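You operate a simulated robot arm through the tools that you are given. There is no shell and no other tool.

You are at the controls of a simulated robot arm. One attempt, no reset.

Task
Put things in order on the top of the long bench. At the end: the red tape measure stands on top of the red brick (carton); the blue bottle stands where the knobbed pad stood; the silver angle bracket stands where the blue bottle stood; the knobbed pad stands where the red tape measure stood; whatever was shut is shut again. Leave all else as you found it, and nothing knocked over.

The check looks at the end state, three seconds after you hand in, the way a careful person would. Anything else that was tipped, shoved, dropped, spilled or broken makes it a failure.

Robot
A 7-joint arm with a two-finger parallel gripper, fixed in place. Base frame: the origin is at the foot of the arm, x ahead of it, y to its left, z up; the work surface is at about z = 0. Readings come in m, rad, newtons and seconds.
With the tool pointing down near the work surface it reaches from about 0.24 to 0.62 m from the base axis. Its first joint turns from -1.152 to 1.152 rad. Payload 2.6 kg.
Tool frame: the origin (TCP) lies between the finger pads and is the grasp point; the fingertips stand 0.03 m ahead of it; z points along the fingers, y is the line along which they close. Largest opening 0.094 m; finger width 0.028, thickness 0.01; the body of the gripper, 0.05 by 0.096 m, starts 0.055 m behind the TCP.
Orientation is told as [roll, pitch, yaw] about the base's x, y, z axes, in that order, counted from this pose: with the fingers straight down and closing along the base's y, the tool's x points along the base's -x, its y along +y and its z along -z.

Tools
- The arm moves only by the tool play_rows. Its argument "plan" is a list of rows, each a list of 3 entries, a list of its own where there are three numbers: the shift along the base's x, y, z in units of 250 mm (1.0 is 250 mm), then the turn, a rotation vector about the base's x, y, z in units of 180 degrees (1.0 is 180 degrees), then the closure, from 0 (fully open) to 1 (shut). In form: [[[x, y, z], [rx, ry, rz], fingers], ...]. A call has 1 to 20 rows; each row is the pose to reach, as a shift and turn from the pose commanded when the call began. A call with a number of a shift or a turn outside -1 to 1 is refused whole. A row lasts 0.2 s, in which the tool goes at most 0.05 m and 0.15 rad; a call with a longer step from one row to the next is refused whole, and so is a gripper value outside its range. A pose out of reach is approached as far as the arm can. The call stops where the force on the tool passes 40 N (or 10 N more than at its start, if that is more) or the arm is blocked; 0.2 s more then pass. Each finger travels about 0.072 m/s and halts on what it meets, pressing with about 27 N; the grip force reading is that of the motor and also rises with nothing between the fingers. The clock runs only during rows and for 0.2 s after the last one: add rows that repeat a pose to give the fingers time. The reply holds the time, the measured pose of the TCP, the force on the tool along the base axes, the opening and the grip force, in the units named above and with some noise, with the torque about the TCP (base axes, N m) and any sound that the robot's microphone picked up.
- Cameras (640 x 400 px; columns grow to the right, rows downward): "scene" is fixed at [0.0223, 0.4228, 0.5598]; the picture's right is [-0.88, -0.48, 0.00], its down [-0.29, 0.53, -0.79] and it looks along [0.38, -0.70, -0.61] (base axes); focal length 228 px, centre (320, 200). "wrist" rides on the gripper at [0.076, 0.014, -0.103] in the tool frame; the picture's right is [-0.18, 0.98, 0.00], its down [-0.75, -0.14, -0.64] and it looks along [-0.63, -0.12, 0.77] (tool axes); focal length 243 px, centre (320, 200).
- grab_frame(camera): a new picture of that camera. The clock stands still meanwhile.
- probe_pixels(camera, pixels): for up to 12 pixels [column, row] of the newest picture of that camera ("zoom" is the newest enlarged one), the place [x, y, z] in the base frame of the surface seen there, good to about 0.002 m. The clock stands still meanwhile.
- zoom(camera, box): a new picture of the part [left, top, right, bottom] of that camera's present view, enlarged. The clock stands still meanwhile.
- finish_job(): hands the job in; it is judged then, once.

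Open the gripper and draw the arm clear of the work before you hand the job in, unless the task says otherwise.

The tools are called as name(argument=value, ...) on one line, values as JSON. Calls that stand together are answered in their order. play_rows: Moves the arm, as the interface text tells. Its arguments: {"type":"object","properties":{"plan":{"type":"array","items":{"type":"array"}}},"required":["plan"]} The other tools are called the same way: grab_frame (camera) takes a picture; probe_pixels (camera, pixels) gives the place of the surface under pixels of a picture; zoom (camera, box) takes an enlarged picture of a part of a camera's view; finish_job () hands the job in.

At the start:

```text
t: 0.0
tool_pos: [0.437, -0.1417, 0.2798]
orientation: [0.0, -0.001, -0.001]
wrist_force: [-0.1, -0.6, 0.1]
ft_torque: [-0.02, 0.0, -0.06]
grip_width: 0.0939
grip_force: 0.1
```

scene: 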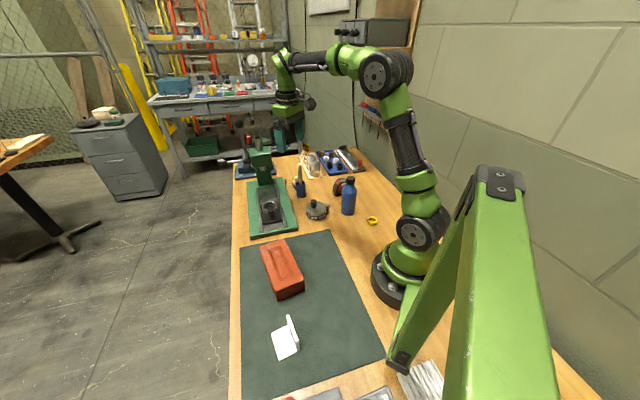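
wrist: 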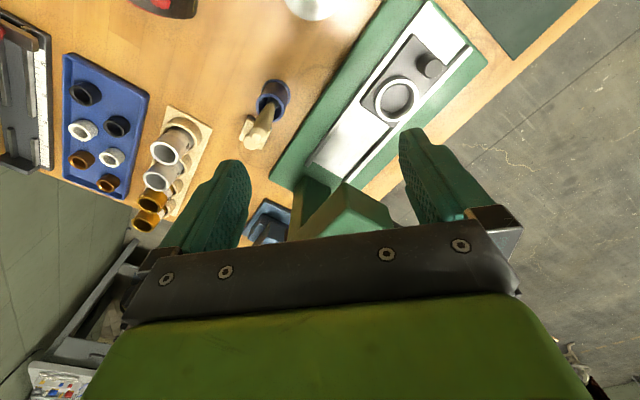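

I start by looking closer at the objects on the bench in the scene camera's view, around columns 230-390 and rows 140-360.

zoom(camera="scene", box=[230, 140, 390, 240])

zoom(camera="scene", box=[230, 220, 470, 400])

```text
4.00 times, centred on (310, 190) of scene
```

zoom: 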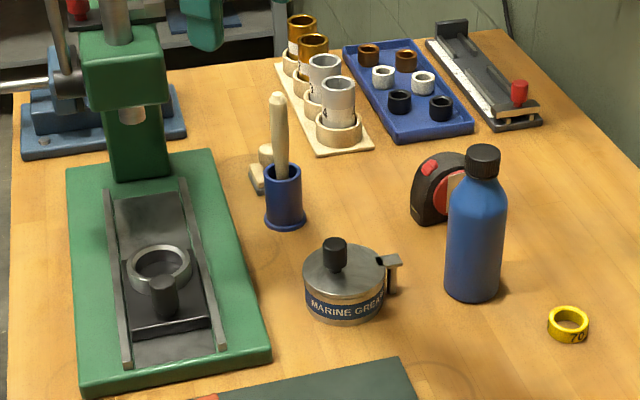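

```text
2.22 times, centred on (350, 310) of scene
```

zoom: 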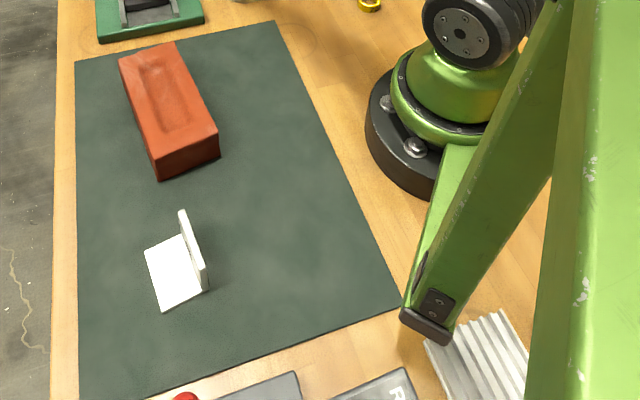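

The press at zoom (165, 290) has a ring and a knobbed block in its channel; I want a closer view of it and of the remaining areas to find the knobbed pad.

zoom(camera="scene", box=[240, 170, 304, 240])

zoom(camera="wrist", box=[340, 20, 500, 120])

zoom(camera="scene", box=[230, 340, 470, 400])

zoom(camera="scene", box=[60, 90, 160, 150])

zoom(camera="scene", box=[225, 110, 325, 180])

```text
5.71 times, centred on (272, 205) of scene
```

zoom: 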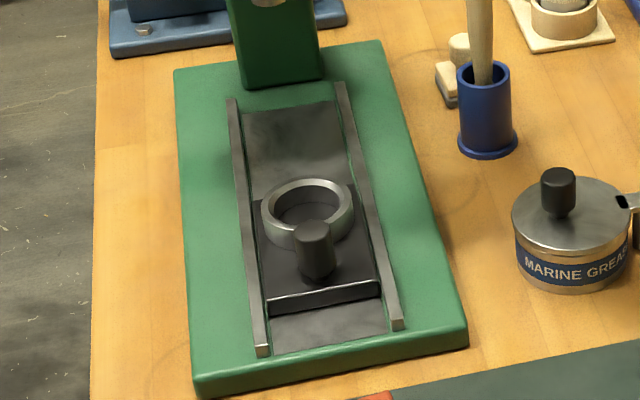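

```text
4.00 times, centred on (420, 70) of wrist
```

zoom: 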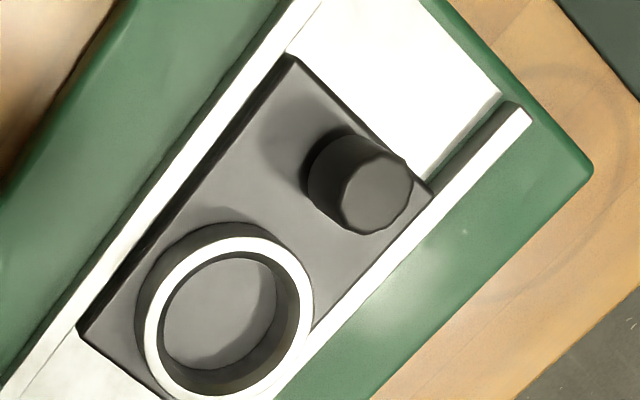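

```text
2.67 times, centred on (350, 370) of scene
```

zoom: 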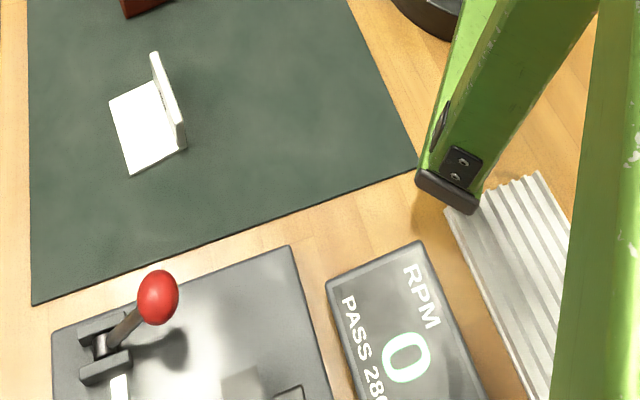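

```text
6.40 times, centred on (110, 120) of scene
```

zoom: 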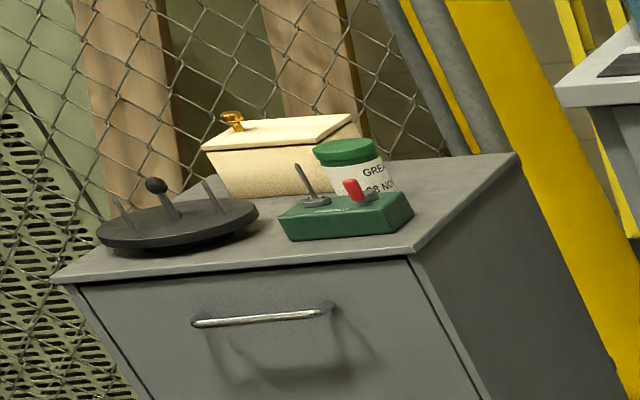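

```text
5.71 times, centred on (275, 145) of scene
```

zoom: 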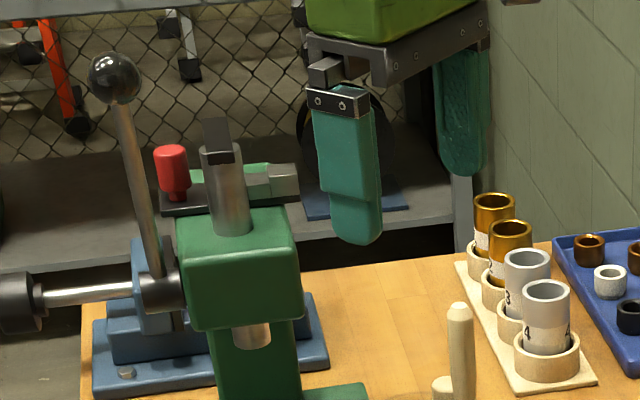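

The small beige object behind the blue cup (scene about (297, 183)) could be the knobbed pad. I zoom there and on the wrist view.

zoom(camera="scene", box=[284, 160, 324, 200])

zoom(camera="wrist", box=[200, 60, 320, 160])

zoom(camera="scene", box=[320, 165, 390, 235])

```text
10.00 times, centred on (304, 180) of scene
```

zoom: 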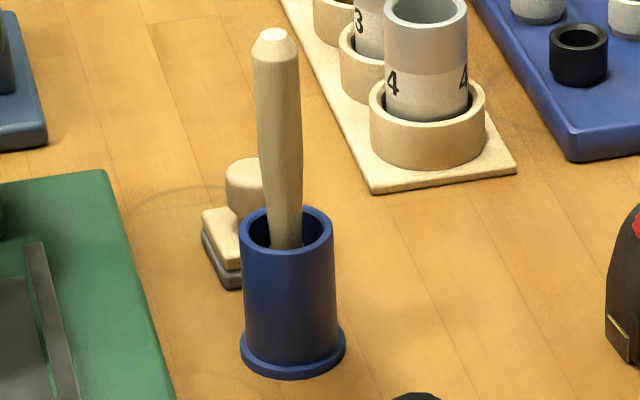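

```text
4.00 times, centred on (260, 110) of wrist
```

zoom: 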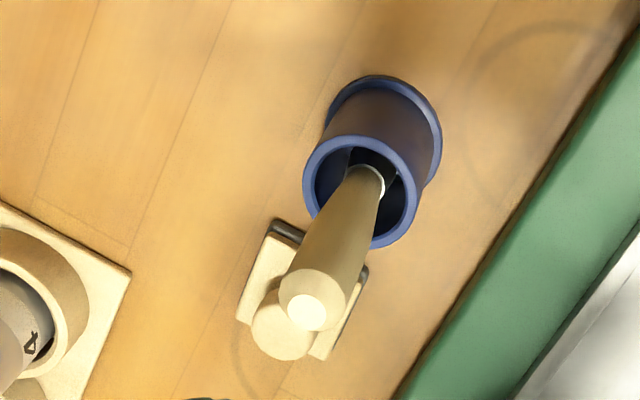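

```text
5.71 times, centred on (355, 200) of scene
```

zoom: 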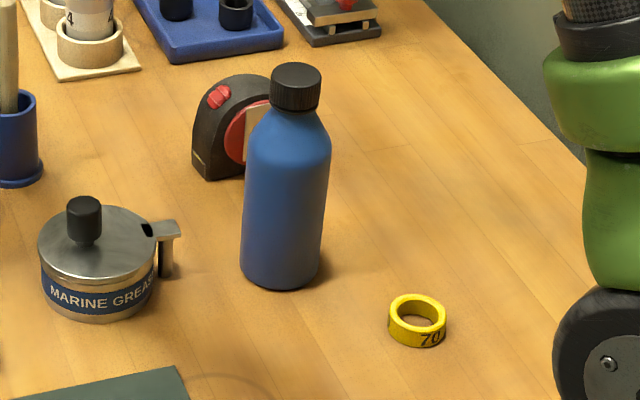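

The block with the round knob behind the cup is the knobbed pad. Now I probe positions of the key objects from a fresh scene picture.

grab_frame(camera="scene")

probe_pixels(camera="scene", pixels=[[348, 181], [348, 200], [348, 212], [344, 187], [363, 221], [336, 184], [317, 204], [316, 212], [299, 194], [297, 184], [308, 178], [301, 165]])

probe_pixels(camera="scene", pixels=[[263, 247], [287, 240], [275, 262], [277, 298], [304, 281], [290, 285], [274, 331], [290, 316], [298, 345], [281, 358], [285, 340], [370, 220]])

```text
taken
```

scene: 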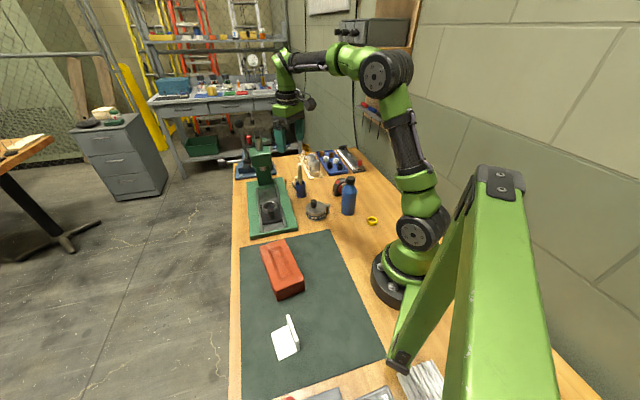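

```text
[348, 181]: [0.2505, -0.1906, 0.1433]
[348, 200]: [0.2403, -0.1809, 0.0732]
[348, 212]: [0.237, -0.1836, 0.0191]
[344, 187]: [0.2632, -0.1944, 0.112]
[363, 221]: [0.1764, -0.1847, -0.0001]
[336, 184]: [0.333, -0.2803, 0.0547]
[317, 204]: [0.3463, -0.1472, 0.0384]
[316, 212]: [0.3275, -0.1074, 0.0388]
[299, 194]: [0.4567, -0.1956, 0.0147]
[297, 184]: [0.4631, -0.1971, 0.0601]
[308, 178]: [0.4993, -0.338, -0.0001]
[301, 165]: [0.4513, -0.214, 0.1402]
```

```text
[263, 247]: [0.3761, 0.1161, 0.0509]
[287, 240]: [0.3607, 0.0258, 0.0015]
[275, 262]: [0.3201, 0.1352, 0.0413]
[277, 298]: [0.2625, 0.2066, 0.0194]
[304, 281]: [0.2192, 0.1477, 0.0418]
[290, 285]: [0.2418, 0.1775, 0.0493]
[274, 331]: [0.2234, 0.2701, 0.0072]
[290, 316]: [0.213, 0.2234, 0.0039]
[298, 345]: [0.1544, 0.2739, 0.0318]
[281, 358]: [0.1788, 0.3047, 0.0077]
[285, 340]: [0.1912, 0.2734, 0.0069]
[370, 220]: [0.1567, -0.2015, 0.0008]
```

Rough positions: bottle ≈ (0.24,-0.20), tape ≈ (0.33,-0.29), pad ≈ (0.48,-0.23), bracket ≈ (0.19,0.27), brick ≈ (0.30,0.13). I pull the arm back at a safe height to look with the wrist camera at the pad/cup/bottle area.

play_rows(plan=[[[-0.13, -0.05, 0.03], [0, 0, 0], 0], [[-0.27, -0.1, 0.06], [0, 0, 0], 0], [[-0.4, -0.15, 0.09], [0, 0, 0], 0], [[-0.53, -0.2, 0.12], [0, 0, 0], 0], [[-0.66, -0.24, 0.14], [0, 0, 0], 0], [[-0.66, -0.24, 0.14], [0, 0, 0], 0]])

grab_frame(camera="wrist")

grab_frame(camera="scene")

```text
t: 1.4
tool_pos: [0.2701, -0.1982, 0.3169]
orientation: [0.004, 0.0, 0.0]
wrist_force: [-0.1, 0.2, 0.0]
ft_torque: [0.0, 0.0, -0.03]
grip_width: 0.0936
grip_force: 0.2
```

```text
taken
```

wrist: 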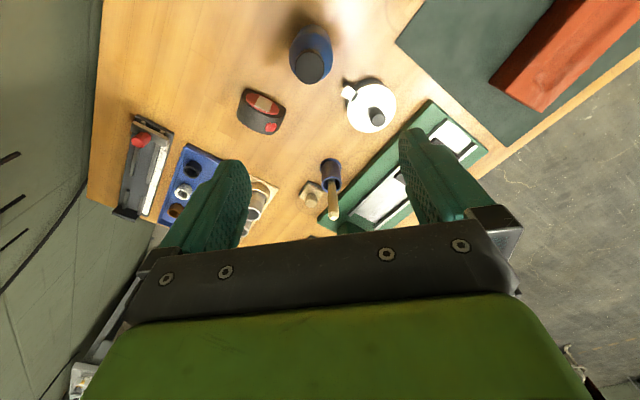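

```text
taken
```

scene: 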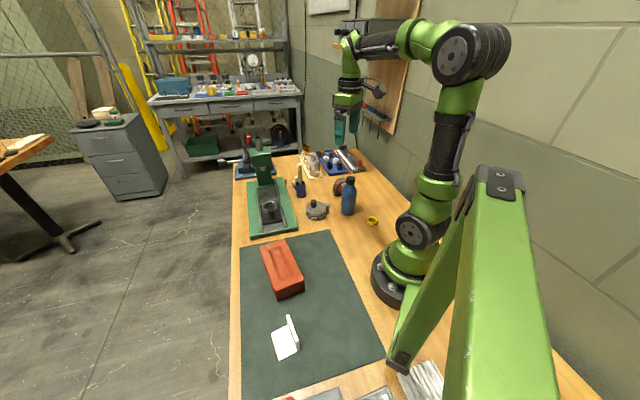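

The wrist view now shows the bottle (312,60), tape (262,112), pad (312,195), cup (331,175), and tin (370,105). I zoom in and probe.

zoom(camera="wrist", box=[220, 20, 420, 145])

zoom(camera="wrist", box=[270, 145, 370, 240])

```text
3.20 times, centred on (320, 82) of wrist
```

zoom: 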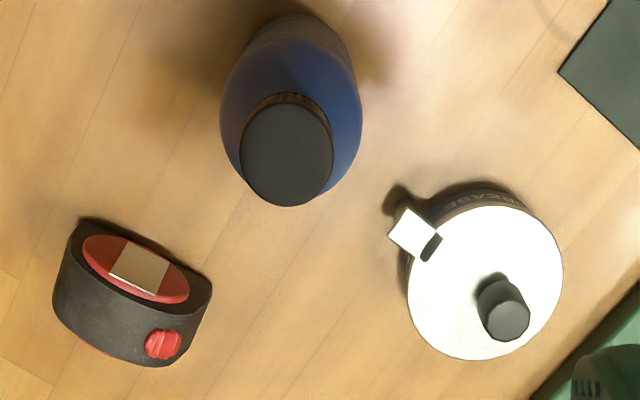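

```text
4.21 times, centred on (320, 192) of wrist
```

zoom: 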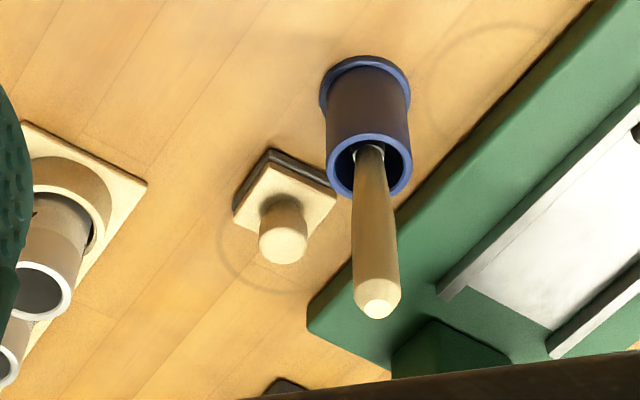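

The pad, seen at zoom (285,205), is a small square plate with a round knob. I probe its corners, knob top, and the cup.

probe_pixels(camera="zoom", pixels=[[268, 152], [334, 186], [236, 209], [268, 168], [331, 198], [240, 222], [286, 246], [262, 246], [305, 246], [284, 262], [283, 232], [300, 210]])

probe_pixels(camera="zoom", pixels=[[365, 58], [322, 95], [409, 95], [332, 165], [411, 160], [340, 193], [400, 192], [370, 138], [377, 310], [366, 160], [310, 320], [145, 182]])

```text
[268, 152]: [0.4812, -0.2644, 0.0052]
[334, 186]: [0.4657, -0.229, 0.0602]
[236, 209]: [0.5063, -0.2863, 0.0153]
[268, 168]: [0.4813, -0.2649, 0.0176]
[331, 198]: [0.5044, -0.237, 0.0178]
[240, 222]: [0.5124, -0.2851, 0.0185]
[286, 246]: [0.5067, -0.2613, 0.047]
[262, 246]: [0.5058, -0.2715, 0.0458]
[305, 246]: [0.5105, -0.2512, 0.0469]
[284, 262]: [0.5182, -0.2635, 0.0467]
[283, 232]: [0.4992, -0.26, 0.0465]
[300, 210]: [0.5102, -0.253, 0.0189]
```

```text
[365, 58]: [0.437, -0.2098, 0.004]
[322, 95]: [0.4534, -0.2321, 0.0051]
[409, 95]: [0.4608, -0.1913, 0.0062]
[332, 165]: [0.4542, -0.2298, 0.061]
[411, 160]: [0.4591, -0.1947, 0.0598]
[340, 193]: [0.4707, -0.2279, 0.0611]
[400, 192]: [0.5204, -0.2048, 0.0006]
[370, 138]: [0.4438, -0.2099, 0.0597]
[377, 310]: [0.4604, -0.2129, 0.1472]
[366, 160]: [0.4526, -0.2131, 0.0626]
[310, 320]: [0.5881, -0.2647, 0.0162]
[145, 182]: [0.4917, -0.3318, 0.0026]
```

Pad plate centre ≈ (0.508,-0.261), knob top z 0.047; cup centre ≈ (0.457,-0.212). Next I zoom back to the bottle and tape for probing.

zoom(camera="wrist", box=[220, 20, 420, 145])

probe_pixels(camera="zoom", pixels=[[288, 150], [243, 150], [332, 150], [288, 108], [288, 203], [224, 125], [360, 110], [290, 20], [232, 80], [350, 70], [246, 45], [340, 45]])

probe_pixels(camera="zoom", pixels=[[82, 222], [208, 280], [66, 255], [56, 300], [75, 330], [145, 362], [190, 345], [205, 300], [163, 343], [120, 320], [140, 270], [100, 245]])

probe_pixels(camera="zoom", pixels=[[130, 285], [70, 310], [110, 355], [180, 310], [90, 270], [200, 288], [60, 275], [400, 225], [428, 245], [505, 320], [555, 260], [480, 358]])

```text
3.20 times, centred on (320, 82) of wrist
```

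zoom: 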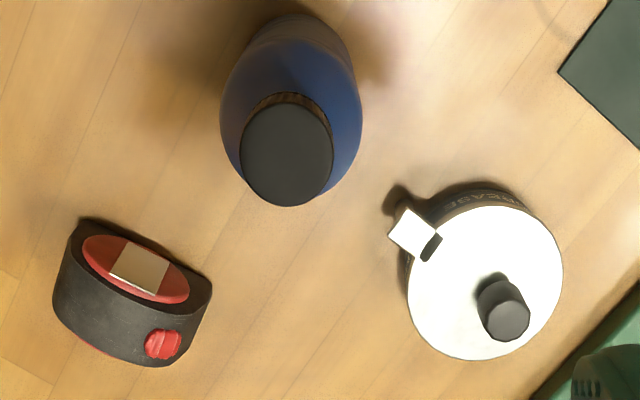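

```text
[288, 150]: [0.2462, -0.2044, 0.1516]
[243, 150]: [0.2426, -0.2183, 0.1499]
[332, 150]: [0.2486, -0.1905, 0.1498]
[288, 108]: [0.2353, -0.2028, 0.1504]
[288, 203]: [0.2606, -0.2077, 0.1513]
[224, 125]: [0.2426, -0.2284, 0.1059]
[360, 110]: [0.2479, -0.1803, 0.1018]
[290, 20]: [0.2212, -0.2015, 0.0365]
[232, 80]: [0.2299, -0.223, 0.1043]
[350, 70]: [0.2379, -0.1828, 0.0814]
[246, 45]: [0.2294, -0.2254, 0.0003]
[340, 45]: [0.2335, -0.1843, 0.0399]
```

```text
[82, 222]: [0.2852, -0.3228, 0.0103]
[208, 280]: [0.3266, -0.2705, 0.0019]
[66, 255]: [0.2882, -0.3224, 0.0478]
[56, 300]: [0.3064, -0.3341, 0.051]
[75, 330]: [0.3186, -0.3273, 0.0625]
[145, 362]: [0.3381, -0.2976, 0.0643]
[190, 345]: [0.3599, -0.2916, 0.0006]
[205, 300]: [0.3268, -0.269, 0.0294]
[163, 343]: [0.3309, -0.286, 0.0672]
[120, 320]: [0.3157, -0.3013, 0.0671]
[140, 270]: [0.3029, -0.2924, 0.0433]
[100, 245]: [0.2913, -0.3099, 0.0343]
```

```text
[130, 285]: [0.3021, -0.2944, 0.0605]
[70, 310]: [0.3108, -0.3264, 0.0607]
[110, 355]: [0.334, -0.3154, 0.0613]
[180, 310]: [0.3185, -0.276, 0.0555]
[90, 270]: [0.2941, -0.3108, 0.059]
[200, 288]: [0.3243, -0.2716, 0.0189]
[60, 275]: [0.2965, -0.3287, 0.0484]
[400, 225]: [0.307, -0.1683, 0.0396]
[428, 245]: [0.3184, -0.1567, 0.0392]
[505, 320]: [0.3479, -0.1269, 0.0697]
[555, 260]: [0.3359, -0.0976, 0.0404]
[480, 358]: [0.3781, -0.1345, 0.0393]
```

Bottle axis ≈ (0.246,-0.204), diameter ≈ 0.05, height 0.15; tape's near face runs (0.285,-0.323)→(0.327,-0.270), height 0.067. Next I probe the press, rack and tin for obstacles using the scene view.

zoom(camera="scene", box=[220, 120, 320, 190])

probe_pixels(camera="scene", pixels=[[251, 152], [268, 152], [272, 160], [262, 140], [265, 180], [250, 165], [273, 175], [245, 165], [240, 120], [300, 157], [307, 160], [314, 168]])

probe_pixels(camera="scene", pixels=[[248, 238], [297, 228], [283, 178], [247, 181], [342, 151], [358, 168], [347, 170], [322, 152], [325, 174], [310, 178], [318, 207], [328, 204]])

```text
5.71 times, centred on (270, 155) of scene
```

zoom: 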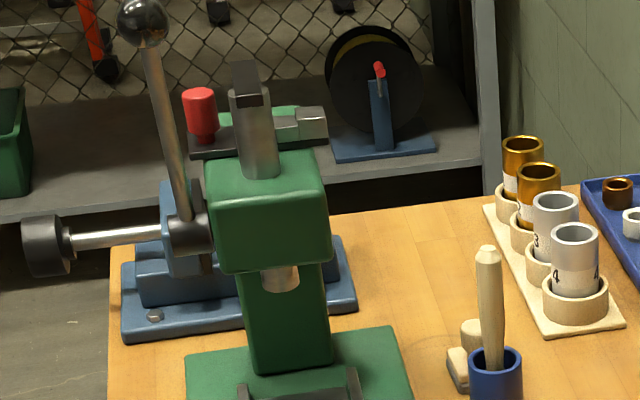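

```text
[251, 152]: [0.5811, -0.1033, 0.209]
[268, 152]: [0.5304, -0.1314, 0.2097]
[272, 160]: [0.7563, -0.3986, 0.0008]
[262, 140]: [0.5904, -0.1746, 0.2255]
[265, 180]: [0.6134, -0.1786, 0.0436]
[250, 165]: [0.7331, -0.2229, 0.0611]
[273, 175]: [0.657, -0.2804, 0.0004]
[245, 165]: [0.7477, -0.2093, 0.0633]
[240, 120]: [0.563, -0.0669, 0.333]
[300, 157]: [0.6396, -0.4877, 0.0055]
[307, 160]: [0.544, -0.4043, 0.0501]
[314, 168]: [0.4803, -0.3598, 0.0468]
```

```text
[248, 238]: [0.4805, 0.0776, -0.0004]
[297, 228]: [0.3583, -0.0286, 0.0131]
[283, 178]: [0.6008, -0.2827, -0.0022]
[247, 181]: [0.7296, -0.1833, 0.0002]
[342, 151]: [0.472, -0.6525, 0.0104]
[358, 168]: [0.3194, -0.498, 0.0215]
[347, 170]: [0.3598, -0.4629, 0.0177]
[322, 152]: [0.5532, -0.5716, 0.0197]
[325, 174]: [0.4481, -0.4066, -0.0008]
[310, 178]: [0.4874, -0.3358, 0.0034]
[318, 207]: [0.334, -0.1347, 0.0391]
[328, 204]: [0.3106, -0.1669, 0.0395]
```

I probe the press head and column right-hand edges in the current zoom, since the pad sits close to them.

probe_pixels(camera="zoom", pixels=[[324, 235], [308, 165], [230, 160], [215, 260], [320, 255], [330, 345], [255, 365], [322, 290], [142, 25], [295, 120], [240, 100], [405, 380]])

probe_pixels(camera="zoom", pixels=[[487, 248], [488, 300], [485, 360], [575, 235], [600, 250], [575, 310], [540, 170], [470, 330], [455, 360], [545, 330], [620, 325], [487, 210]])

```text
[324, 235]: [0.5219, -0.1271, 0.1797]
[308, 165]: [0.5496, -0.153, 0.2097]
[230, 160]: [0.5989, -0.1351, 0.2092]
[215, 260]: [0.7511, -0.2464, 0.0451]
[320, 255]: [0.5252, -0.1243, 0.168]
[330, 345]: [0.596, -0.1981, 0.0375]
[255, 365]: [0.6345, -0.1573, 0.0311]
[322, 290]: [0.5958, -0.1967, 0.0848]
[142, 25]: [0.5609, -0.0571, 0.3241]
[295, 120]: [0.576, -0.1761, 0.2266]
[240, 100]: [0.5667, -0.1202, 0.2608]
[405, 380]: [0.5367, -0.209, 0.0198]
```

```text
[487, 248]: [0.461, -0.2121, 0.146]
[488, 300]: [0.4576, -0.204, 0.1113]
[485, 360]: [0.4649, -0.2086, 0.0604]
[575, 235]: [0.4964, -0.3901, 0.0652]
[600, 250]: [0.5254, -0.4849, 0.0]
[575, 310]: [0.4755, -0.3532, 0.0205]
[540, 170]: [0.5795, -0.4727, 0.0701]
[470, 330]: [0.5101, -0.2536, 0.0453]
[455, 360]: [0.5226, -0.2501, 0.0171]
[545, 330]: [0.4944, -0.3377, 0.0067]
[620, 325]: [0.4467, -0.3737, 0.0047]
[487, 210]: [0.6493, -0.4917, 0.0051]
```

Press head and column stay ≥0.10 m from the pad. Now I check the green frame in the foreground (500,180)-(400,360), which could obstruct the arm when reaching for the bracket.

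probe_pixels(camera="scene", pixels=[[400, 362], [410, 330], [440, 260], [480, 190], [500, 180], [520, 300], [490, 350], [425, 385], [470, 230], [560, 380], [392, 288], [372, 85]])

zoom(camera="scene", box=[300, 20, 440, 160])

zoom(camera="scene", box=[230, 230, 390, 370])

```text
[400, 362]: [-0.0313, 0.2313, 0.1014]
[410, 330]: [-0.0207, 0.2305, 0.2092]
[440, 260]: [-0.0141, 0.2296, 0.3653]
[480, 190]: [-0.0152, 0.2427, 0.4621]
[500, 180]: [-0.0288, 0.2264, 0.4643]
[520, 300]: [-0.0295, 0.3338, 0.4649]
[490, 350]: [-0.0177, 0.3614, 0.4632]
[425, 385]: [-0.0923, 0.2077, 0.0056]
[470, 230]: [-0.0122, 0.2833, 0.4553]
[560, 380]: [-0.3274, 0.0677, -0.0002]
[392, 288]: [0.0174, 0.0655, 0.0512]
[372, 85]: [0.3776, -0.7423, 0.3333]
```

```text
2.86 times, centred on (370, 90) of scene
```

zoom: 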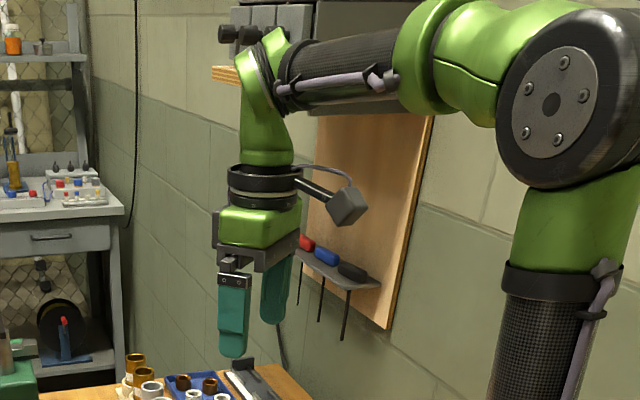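

```text
2.86 times, centred on (310, 300) of scene
```

zoom: 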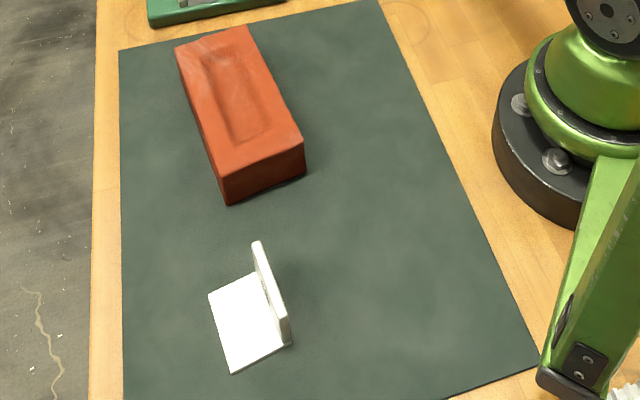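

The wrist camera is a small cube on a boom (zoom (350,205)), so I must keep it clear of the brush later. Now I swing the arm left and high to view the brick and bracket with the wrist camera.

play_rows(plan=[[[0.03, 0.15, 0.04], [0, 0, 0.03], 0], [[0.06, 0.32, 0.08], [0, 0, 0.06], 0], [[0.09, 0.49, 0.12], [0, 0, 0.09], 0], [[0.1, 0.66, 0.16], [0, 0, 0.12], 0], [[0.1, 0.82, 0.2], [0, 0, 0.14], 0], [[0.08, 0.97, 0.24], [0, 0, 0.16], 0]])

play_rows(plan=[[[-0.02, 0.16, 0.02], [0, 0, 0.03], 0], [[-0.06, 0.3, 0.04], [0, 0, 0.06], 0], [[-0.1, 0.44, 0.06], [0, 0, 0.08], 0], [[-0.12, 0.52, 0.08], [0, 0, 0.1], 0], [[-0.12, 0.52, 0.08], [0, 0, 0.1], 0]])

grab_frame(camera="wrist")

grab_frame(camera="scene")

```text
t: 2.8
tool_pos: [0.2919, 0.0434, 0.3731]
orientation: [0.002, -0.001, 0.502]
wrist_force: [-0.6, 0.8, 1.0]
ft_torque: [-0.02, -0.02, 0.01]
grip_width: 0.0941
grip_force: 0.0
```

```text
t: 4.0
tool_pos: [0.2602, 0.1712, 0.3959]
orientation: [-0.001, 0.0, 0.818]
wrist_force: [0.2, -0.4, -0.2]
ft_torque: [-0.01, 0.0, 0.04]
grip_width: 0.094
grip_force: 0.1
```

```text
taken
```

wrist: 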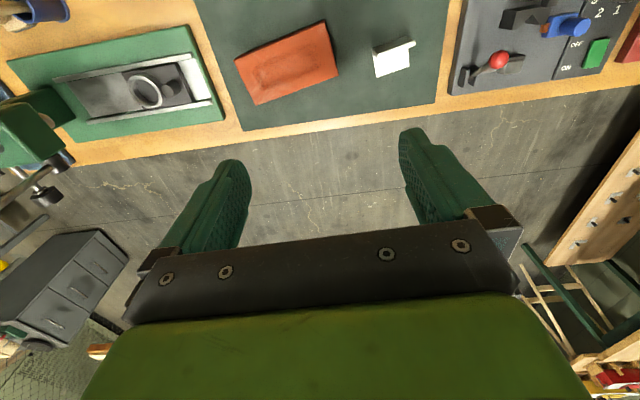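

```text
taken
```

scene: 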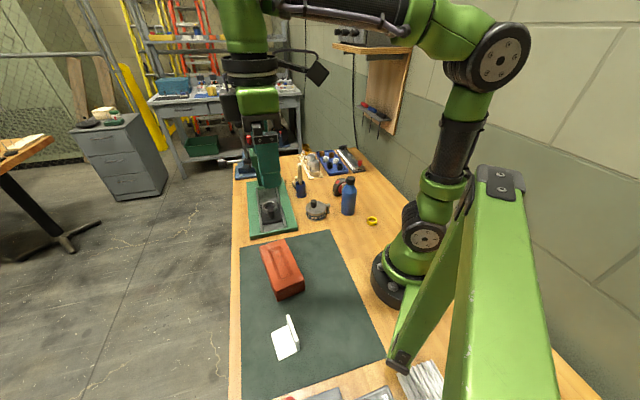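

The brick is at wrist (288,62) and the bracket at (393,57). I zoom on each and probe corners.

zoom(camera="wrist", box=[225, 10, 345, 110])

probe_pixels(camera="zoom", pixels=[[50, 215], [510, 50], [570, 235], [150, 455], [310, 250], [230, 300], [400, 200], [130, 240], [480, 130], [490, 240], [180, 380], [100, 300]])

zoom(camera="wrist", box=[355, 20, 435, 90])

```text
4.00 times, centred on (285, 60) of wrist
```

zoom: 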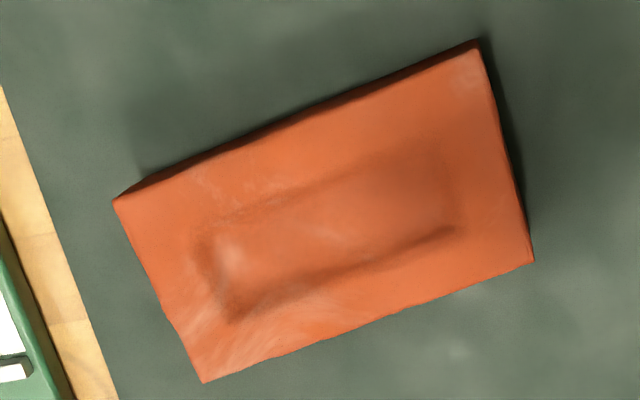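

```text
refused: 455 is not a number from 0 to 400
```

```text
5.71 times, centred on (395, 55) of wrist
```

zoom: 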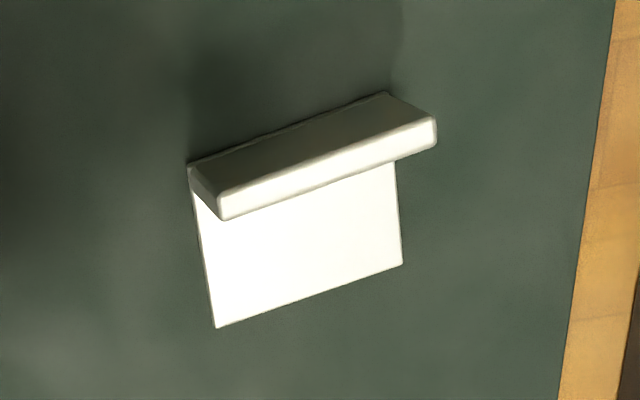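

The bracket's upright flange is on the side nearer the robot (zoom (320,155)) and its flat flange lies at (310,245). I probe it, then the brick.

probe_pixels(camera="zoom", pixels=[[222, 217], [434, 145], [219, 195], [432, 120], [190, 168], [386, 95], [217, 325], [401, 264], [398, 170], [205, 225], [310, 245], [325, 165]])

zoom(camera="wrist", box=[225, 10, 345, 110])

probe_pixels(camera="zoom", pixels=[[118, 202], [478, 47], [530, 258], [205, 380], [330, 225], [240, 250], [420, 185], [180, 215], [490, 170], [300, 165], [360, 300], [220, 340]])

```text
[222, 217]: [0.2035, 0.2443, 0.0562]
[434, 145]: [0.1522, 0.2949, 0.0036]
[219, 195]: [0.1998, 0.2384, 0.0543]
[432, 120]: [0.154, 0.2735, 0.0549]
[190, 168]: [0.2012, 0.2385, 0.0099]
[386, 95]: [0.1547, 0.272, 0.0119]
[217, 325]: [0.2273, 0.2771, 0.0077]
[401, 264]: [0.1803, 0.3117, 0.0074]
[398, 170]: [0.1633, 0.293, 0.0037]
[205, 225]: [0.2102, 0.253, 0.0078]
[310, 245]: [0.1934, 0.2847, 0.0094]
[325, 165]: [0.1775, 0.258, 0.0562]
```

```text
4.00 times, centred on (285, 60) of wrist
```

zoom: 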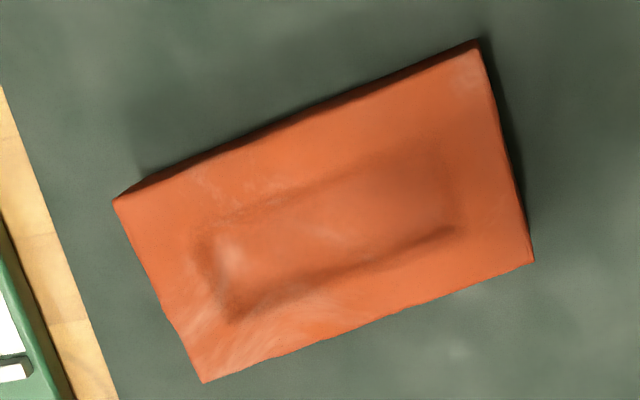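

```text
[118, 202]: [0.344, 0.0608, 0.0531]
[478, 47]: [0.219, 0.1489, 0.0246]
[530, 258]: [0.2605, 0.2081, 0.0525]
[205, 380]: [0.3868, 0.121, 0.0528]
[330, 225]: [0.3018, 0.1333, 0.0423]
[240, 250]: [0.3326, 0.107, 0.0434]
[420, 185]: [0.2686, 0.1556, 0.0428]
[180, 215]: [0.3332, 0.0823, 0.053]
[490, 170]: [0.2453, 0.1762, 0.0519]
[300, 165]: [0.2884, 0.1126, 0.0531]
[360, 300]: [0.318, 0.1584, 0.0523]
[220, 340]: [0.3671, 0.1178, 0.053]
```

Brick top centre ≈ (0.302,0.135), z 0.0525, short axis along 54.6°, recess 10 mm deep; bracket upright plate runs along 144° from (0.201,0.239) to (0.155,0.272). I check the recess bounds and the tape's far side.

probe_pixels(camera="zoom", pixels=[[300, 185], [303, 200], [310, 215], [335, 265], [340, 280], [345, 290], [200, 270], [185, 275], [215, 265], [450, 170], [465, 165], [440, 178]])

zoom(camera="scene", box=[322, 168, 362, 218])

```text
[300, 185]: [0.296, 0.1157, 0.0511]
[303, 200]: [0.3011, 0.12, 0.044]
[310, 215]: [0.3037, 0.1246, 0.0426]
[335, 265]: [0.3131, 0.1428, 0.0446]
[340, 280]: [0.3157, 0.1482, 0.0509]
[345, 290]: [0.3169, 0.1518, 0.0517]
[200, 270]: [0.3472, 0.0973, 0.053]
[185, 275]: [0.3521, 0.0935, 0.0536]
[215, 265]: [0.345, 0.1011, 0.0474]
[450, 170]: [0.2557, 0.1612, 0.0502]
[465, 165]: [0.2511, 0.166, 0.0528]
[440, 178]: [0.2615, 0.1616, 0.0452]
```

```text
8.00 times, centred on (342, 193) of scene
```

zoom: 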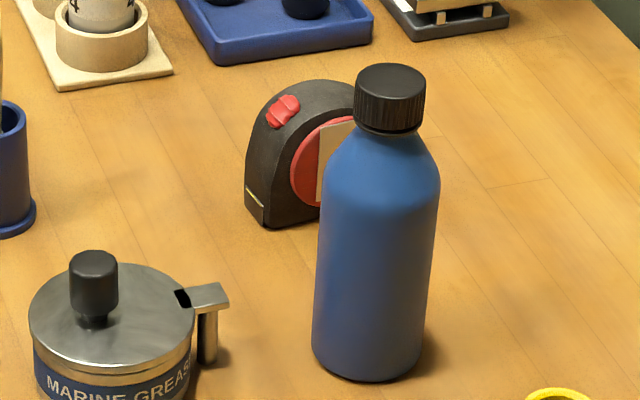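

I probe the tape's end face and edges in this zoom (corner at (247,215), (268,228)).

probe_pixels(camera="zoom", pixels=[[250, 212], [267, 225], [249, 185], [270, 215], [263, 110], [252, 150], [285, 110], [290, 90], [320, 82], [275, 190], [310, 190], [316, 125]])

probe_pixels(camera="zoom", pixels=[[248, 212], [258, 205], [285, 222], [305, 215], [247, 195], [300, 160], [275, 125], [345, 85], [390, 85], [370, 365], [378, 378], [212, 300]])

```text
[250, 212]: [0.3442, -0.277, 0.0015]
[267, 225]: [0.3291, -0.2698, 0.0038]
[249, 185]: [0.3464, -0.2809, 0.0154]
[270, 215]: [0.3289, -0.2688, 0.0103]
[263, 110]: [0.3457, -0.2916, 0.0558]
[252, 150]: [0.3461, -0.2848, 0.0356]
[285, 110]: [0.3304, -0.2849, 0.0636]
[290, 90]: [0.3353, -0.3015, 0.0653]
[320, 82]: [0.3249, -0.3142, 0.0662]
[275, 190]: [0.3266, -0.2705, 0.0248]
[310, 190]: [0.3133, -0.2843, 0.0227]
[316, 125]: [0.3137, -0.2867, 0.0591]
```

```text
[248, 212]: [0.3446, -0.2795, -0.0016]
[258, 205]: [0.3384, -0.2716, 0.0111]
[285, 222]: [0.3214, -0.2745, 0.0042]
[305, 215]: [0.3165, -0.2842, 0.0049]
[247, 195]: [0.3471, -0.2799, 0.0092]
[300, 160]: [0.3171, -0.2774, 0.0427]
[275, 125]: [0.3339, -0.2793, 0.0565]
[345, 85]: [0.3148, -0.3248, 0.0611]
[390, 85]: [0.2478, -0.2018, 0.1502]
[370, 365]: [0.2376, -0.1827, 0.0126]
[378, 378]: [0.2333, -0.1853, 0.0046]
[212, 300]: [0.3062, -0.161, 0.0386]
```

Tape centre ≈ (0.317,-0.304), long axis ≈ 52°, thickness ≈ 0.03. I move to above the tape with yaw ≈ 0.90 rad so the fingers close across its thickness.

play_rows(plan=[[[0.04, -0.15, -0.05], [0, 0, 0], 0], [[0.08, -0.31, -0.1], [0, 0, 0], 0], [[0.12, -0.47, -0.15], [0, 0, 0], 0], [[0.16, -0.63, -0.2], [0, 0, 0], 0], [[0.2, -0.79, -0.25], [0, 0, 0], 0], [[0.232, -0.924, -0.3], [0, 0, 0], 0]])

play_rows(plan=[[[0, -0.16, -0.06], [0, 0, 0.005], 0], [[0, -0.32, -0.12], [0, 0, 0.01], 0], [[0, -0.48, -0.18], [0, 0, 0.015], 0], [[-0.01, -0.64, -0.26], [0, 0, 0.02], 0], [[-0.012, -0.8, -0.34], [0, 0, 0.025], 0], [[-0.012, -0.92, -0.42], [0, 0, 0.027], 0], [[-0.012, -0.976, -0.48], [0, 0, 0.027], 0], [[-0.012, -0.976, -0.48], [0, 0, 0.027], 0]])

grab_frame(camera="wrist")

grab_frame(camera="scene")

```text
t: 5.4
tool_pos: [0.3167, -0.061, 0.319]
orientation: [0.0, -0.001, 0.816]
wrist_force: [0.6, 0.4, 0.2]
ft_torque: [-0.01, -0.02, 0.0]
grip_width: 0.0941
grip_force: 0.1
```

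```text
t: 7.2
tool_pos: [0.3185, -0.3075, 0.1995]
orientation: [-0.002, -0.001, 0.903]
wrist_force: [0.1, -1.0, -0.5]
ft_torque: [0.05, 0.0, 0.01]
grip_width: 0.0939
grip_force: 0.0
```

```text
taken
```

wrist: 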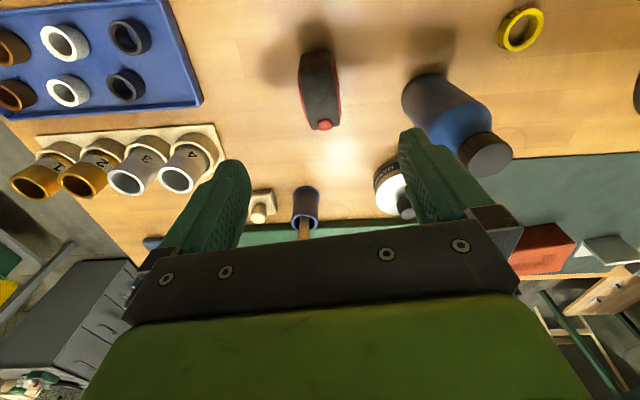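

```text
taken
```

scene: 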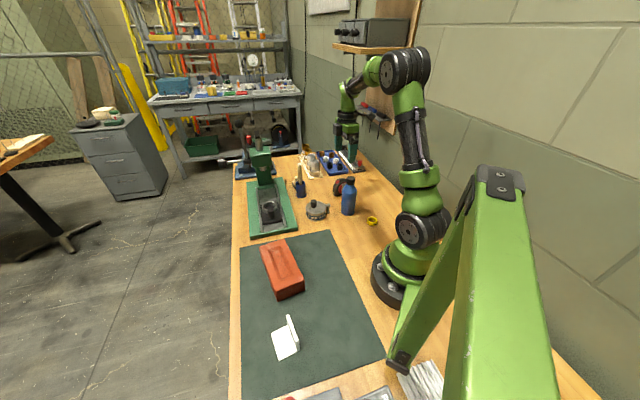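

Tape now seen end-on at wrist (320,88), nearly aligned with the tool. I zoom in and probe its width and both flanks to refine the grasp line.

zoom(camera="wrist", box=[270, 30, 370, 140])

probe_pixels(camera="zoom", pixels=[[320, 200], [300, 100], [340, 100], [280, 150], [370, 150], [290, 220], [360, 220], [300, 300], [350, 300], [320, 330], [280, 200], [380, 200]])

```text
3.64 times, centred on (320, 85) of wrist
```

zoom: 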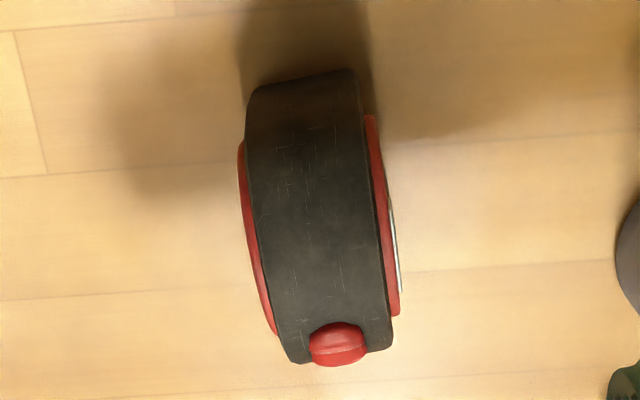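

```text
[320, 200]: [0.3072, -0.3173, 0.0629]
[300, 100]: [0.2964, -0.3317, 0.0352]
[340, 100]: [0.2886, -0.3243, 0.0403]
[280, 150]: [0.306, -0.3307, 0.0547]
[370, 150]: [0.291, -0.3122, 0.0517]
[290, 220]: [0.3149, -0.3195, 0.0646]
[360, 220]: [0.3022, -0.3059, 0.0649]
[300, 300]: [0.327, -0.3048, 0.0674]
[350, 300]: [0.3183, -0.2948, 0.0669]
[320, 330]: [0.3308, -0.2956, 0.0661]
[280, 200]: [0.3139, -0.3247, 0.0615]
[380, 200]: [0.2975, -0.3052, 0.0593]
```

I probe the flank edges at a few rows for the exact centre line and yaw.

probe_pixels(camera="zoom", pixels=[[258, 200], [378, 200], [270, 270], [385, 270], [284, 330], [388, 335], [252, 120], [358, 110], [243, 180], [391, 220], [399, 290], [268, 310]])

```text
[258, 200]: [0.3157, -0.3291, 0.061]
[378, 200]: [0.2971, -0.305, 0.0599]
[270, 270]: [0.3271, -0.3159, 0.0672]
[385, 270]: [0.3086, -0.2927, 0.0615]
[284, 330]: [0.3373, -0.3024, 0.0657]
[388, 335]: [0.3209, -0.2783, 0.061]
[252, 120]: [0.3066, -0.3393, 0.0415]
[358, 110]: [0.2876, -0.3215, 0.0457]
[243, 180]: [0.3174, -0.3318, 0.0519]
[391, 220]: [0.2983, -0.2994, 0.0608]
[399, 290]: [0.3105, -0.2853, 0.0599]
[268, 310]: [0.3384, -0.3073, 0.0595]
```

Tape centre line passes (0.318,-0.304) at ~51°, matching the tool. I descend straight to TCP z ≈ 0.044 with fingers open.

play_rows(plan=[[[0.003, 0, -0.15], [0, 0, 0], 0], [[0.003, 0, -0.3], [0, 0, 0], 0], [[0.003, 0, -0.42], [0, 0, 0], 0], [[0.003, 0, -0.52], [0, 0, 0], 0], [[0.003, 0, -0.58], [0, 0, 0], 0], [[0.003, 0, -0.62], [0, 0, 0], 0], [[0.003, 0, -0.62], [0, 0, 0], 0]])

grab_frame(camera="wrist")

zoom(camera="scene", box=[300, 130, 400, 220])

```text
t: 8.8
tool_pos: [0.3173, -0.3051, 0.0444]
orientation: [-0.001, 0.001, 0.903]
wrist_force: [-0.5, -0.8, -0.2]
ft_torque: [-0.03, 0.0, -0.01]
grip_width: 0.0936
grip_force: 0.0
```

```text
taken
```

wrist: 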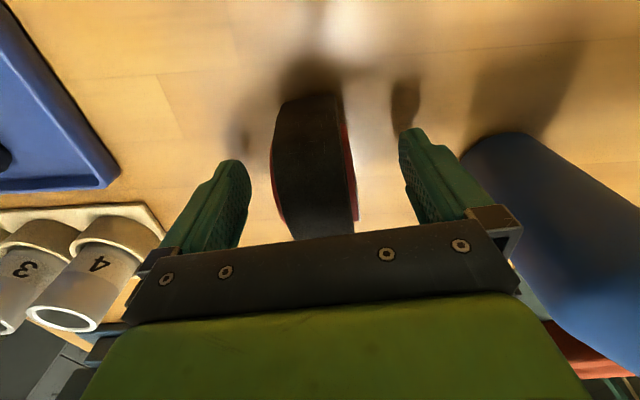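

```text
4.44 times, centred on (350, 175) of scene
```

zoom: 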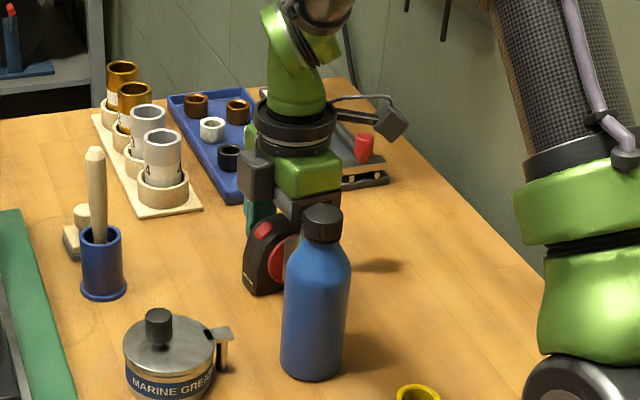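

The fingers straddle the tape symmetrically (wrist (225,200) and (425,180)). I close the gripper on it.

play_rows(plan=[[[0, 0, 0], [0, 0, 0], 0.4], [[0, 0, 0], [0, 0, 0], 0.7], [[0, 0, 0], [0, 0, 0], 1], [[0, 0, 0], [0, 0, 0], 1], [[0, 0, 0], [0, 0, 0], 1], [[0, 0, 0], [0, 0, 0], 1]])

zoom(camera="scene", box=[300, 130, 400, 220])

grab_frame(camera="wrist")

```text
t: 10.2
tool_pos: [0.3169, -0.3042, 0.0428]
orientation: [0.002, 0.001, 0.902]
wrist_force: [0.3, -1.5, 0.7]
ft_torque: [0.05, -0.02, -0.02]
grip_width: 0.0361
grip_force: 27.7
```

```text
4.44 times, centred on (350, 175) of scene
```

zoom: 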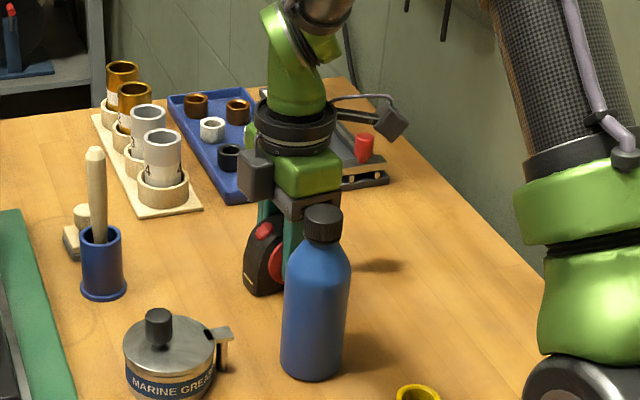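

```text
taken
```

wrist: 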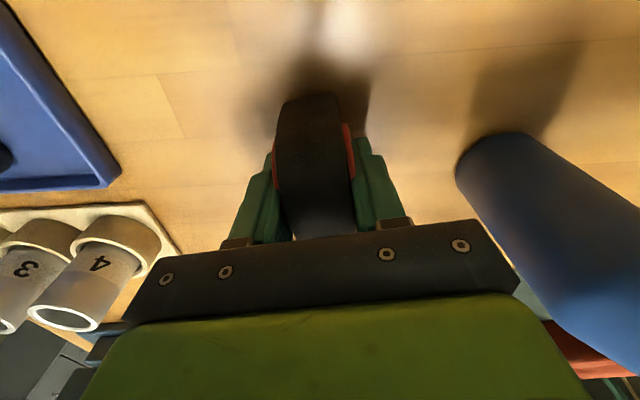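

The tape is held at 0.036 m opening. Before lifting I probe the dark box beside the gripper (zoom (257,175)) to know the tool's true outline.

probe_pixels(camera="zoom", pixels=[[257, 155], [242, 170], [245, 195], [268, 170], [268, 198], [240, 155], [305, 175], [335, 190], [300, 205], [390, 125], [390, 138], [405, 122]])

```text
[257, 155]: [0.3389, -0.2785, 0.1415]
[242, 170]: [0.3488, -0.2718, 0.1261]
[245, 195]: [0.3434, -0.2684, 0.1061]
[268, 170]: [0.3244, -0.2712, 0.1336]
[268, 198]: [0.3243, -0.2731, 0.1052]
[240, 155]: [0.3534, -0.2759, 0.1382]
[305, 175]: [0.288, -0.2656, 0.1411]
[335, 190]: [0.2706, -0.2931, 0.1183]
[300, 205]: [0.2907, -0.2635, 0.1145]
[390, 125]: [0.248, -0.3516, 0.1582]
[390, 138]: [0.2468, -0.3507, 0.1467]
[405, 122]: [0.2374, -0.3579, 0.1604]
```

The motor box protrudes only 0.045 m on one side. I lift the tape straight up 0.2 m.

play_rows(plan=[[[0, 0, 0.04], [0, 0, 0], 1], [[0, 0, 0.12], [0, 0, 0], 1], [[0, 0, 0.25], [0, 0, 0], 1], [[0, 0, 0.38], [0, 0, 0], 1], [[0, 0, 0.52], [0, 0, 0], 1], [[0, 0, 0.66], [0, 0, 0], 1], [[0, 0, 0.76], [0, 0, 0], 1], [[0, 0, 0.8], [0, 0, 0], 1]])

grab_frame(camera="wrist")

grab_frame(camera="scene")

```text
t: 12.0
tool_pos: [0.3198, -0.3027, 0.2425]
orientation: [0.0, 0.0, 0.903]
wrist_force: [0.1, 0.6, -3.0]
ft_torque: [-0.03, -0.04, 0.01]
grip_width: 0.0362
grip_force: 27.0
```

```text
taken
```

wrist: 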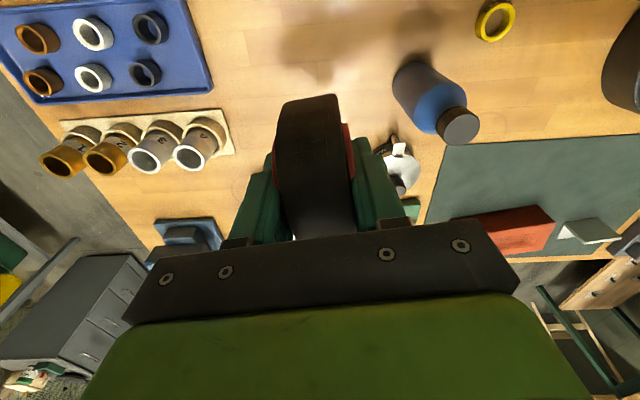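

```text
taken
```

scene: 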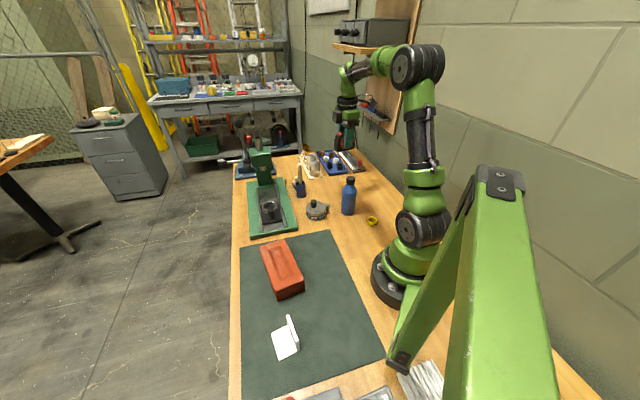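

The tape is lifted and firmly held (wrist (315,160)). I carry it over toward the brick in two legs at z ≈ 0.245, above everything on the way.

play_rows(plan=[[[0.01, 0.08, 0], [0, 0, 0], 1], [[0.02, 0.24, 0], [0, 0, 0], 1], [[0.03, 0.4, 0], [0, 0, 0], 1], [[0.04, 0.56, 0], [0, 0, 0], 1], [[0.05, 0.72, 0], [0, 0, 0], 1], [[0.05, 0.86, 0], [0, 0, 0], 1], [[0.05, 0.96, 0], [0, 0, 0], 1]])

play_rows(plan=[[[-0.01, 0.1, 0], [0, 0, 0.003], 1], [[-0.03, 0.24, 0], [0, 0, 0.006], 1], [[-0.05, 0.38, 0], [0, 0, 0.01], 1], [[-0.08, 0.52, 0], [0, 0, 0.014], 1], [[-0.1, 0.66, 0], [0, 0, 0.0175], 1], [[-0.113, 0.755, 0], [0, 0, 0.0195], 1], [[-0.113, 0.794, 0], [0, 0, 0.0195], 1], [[-0.113, 0.794, 0], [0, 0, 0.0195], 1]])

grab_frame(camera="wrist")

grab_frame(camera="scene")

```text
t: 13.6
tool_pos: [0.3328, -0.0651, 0.2451]
orientation: [0.001, 0.0, 0.9]
wrist_force: [0.1, 0.2, -2.8]
ft_torque: [0.0, -0.03, 0.0]
grip_width: 0.0361
grip_force: 27.1
```

```text
t: 15.4
tool_pos: [0.3001, 0.1362, 0.2437]
orientation: [0.0, 0.001, 0.964]
wrist_force: [0.4, -0.7, -2.0]
ft_torque: [0.01, 0.01, 0.01]
grip_width: 0.0362
grip_force: 27.0
```

```text
taken
```

wrist: 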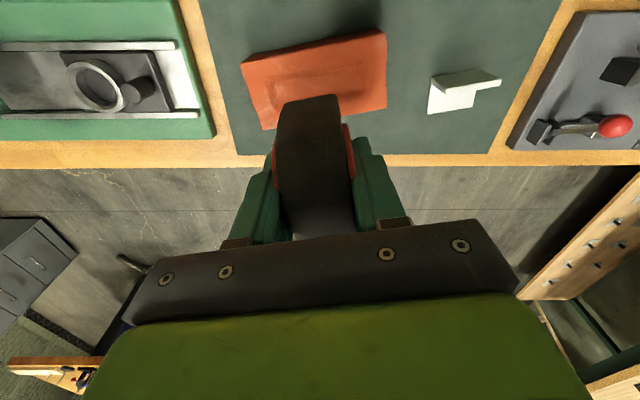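

```text
taken
```

scene: 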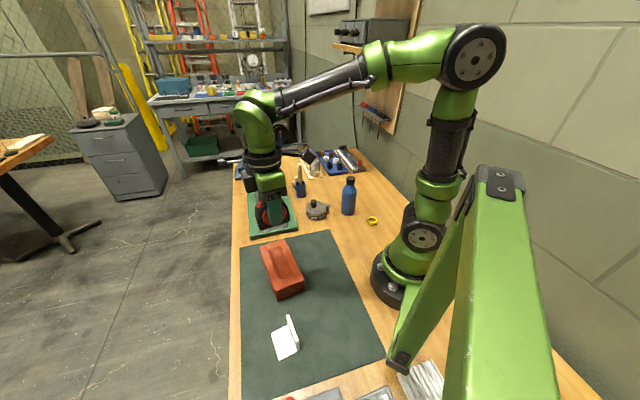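

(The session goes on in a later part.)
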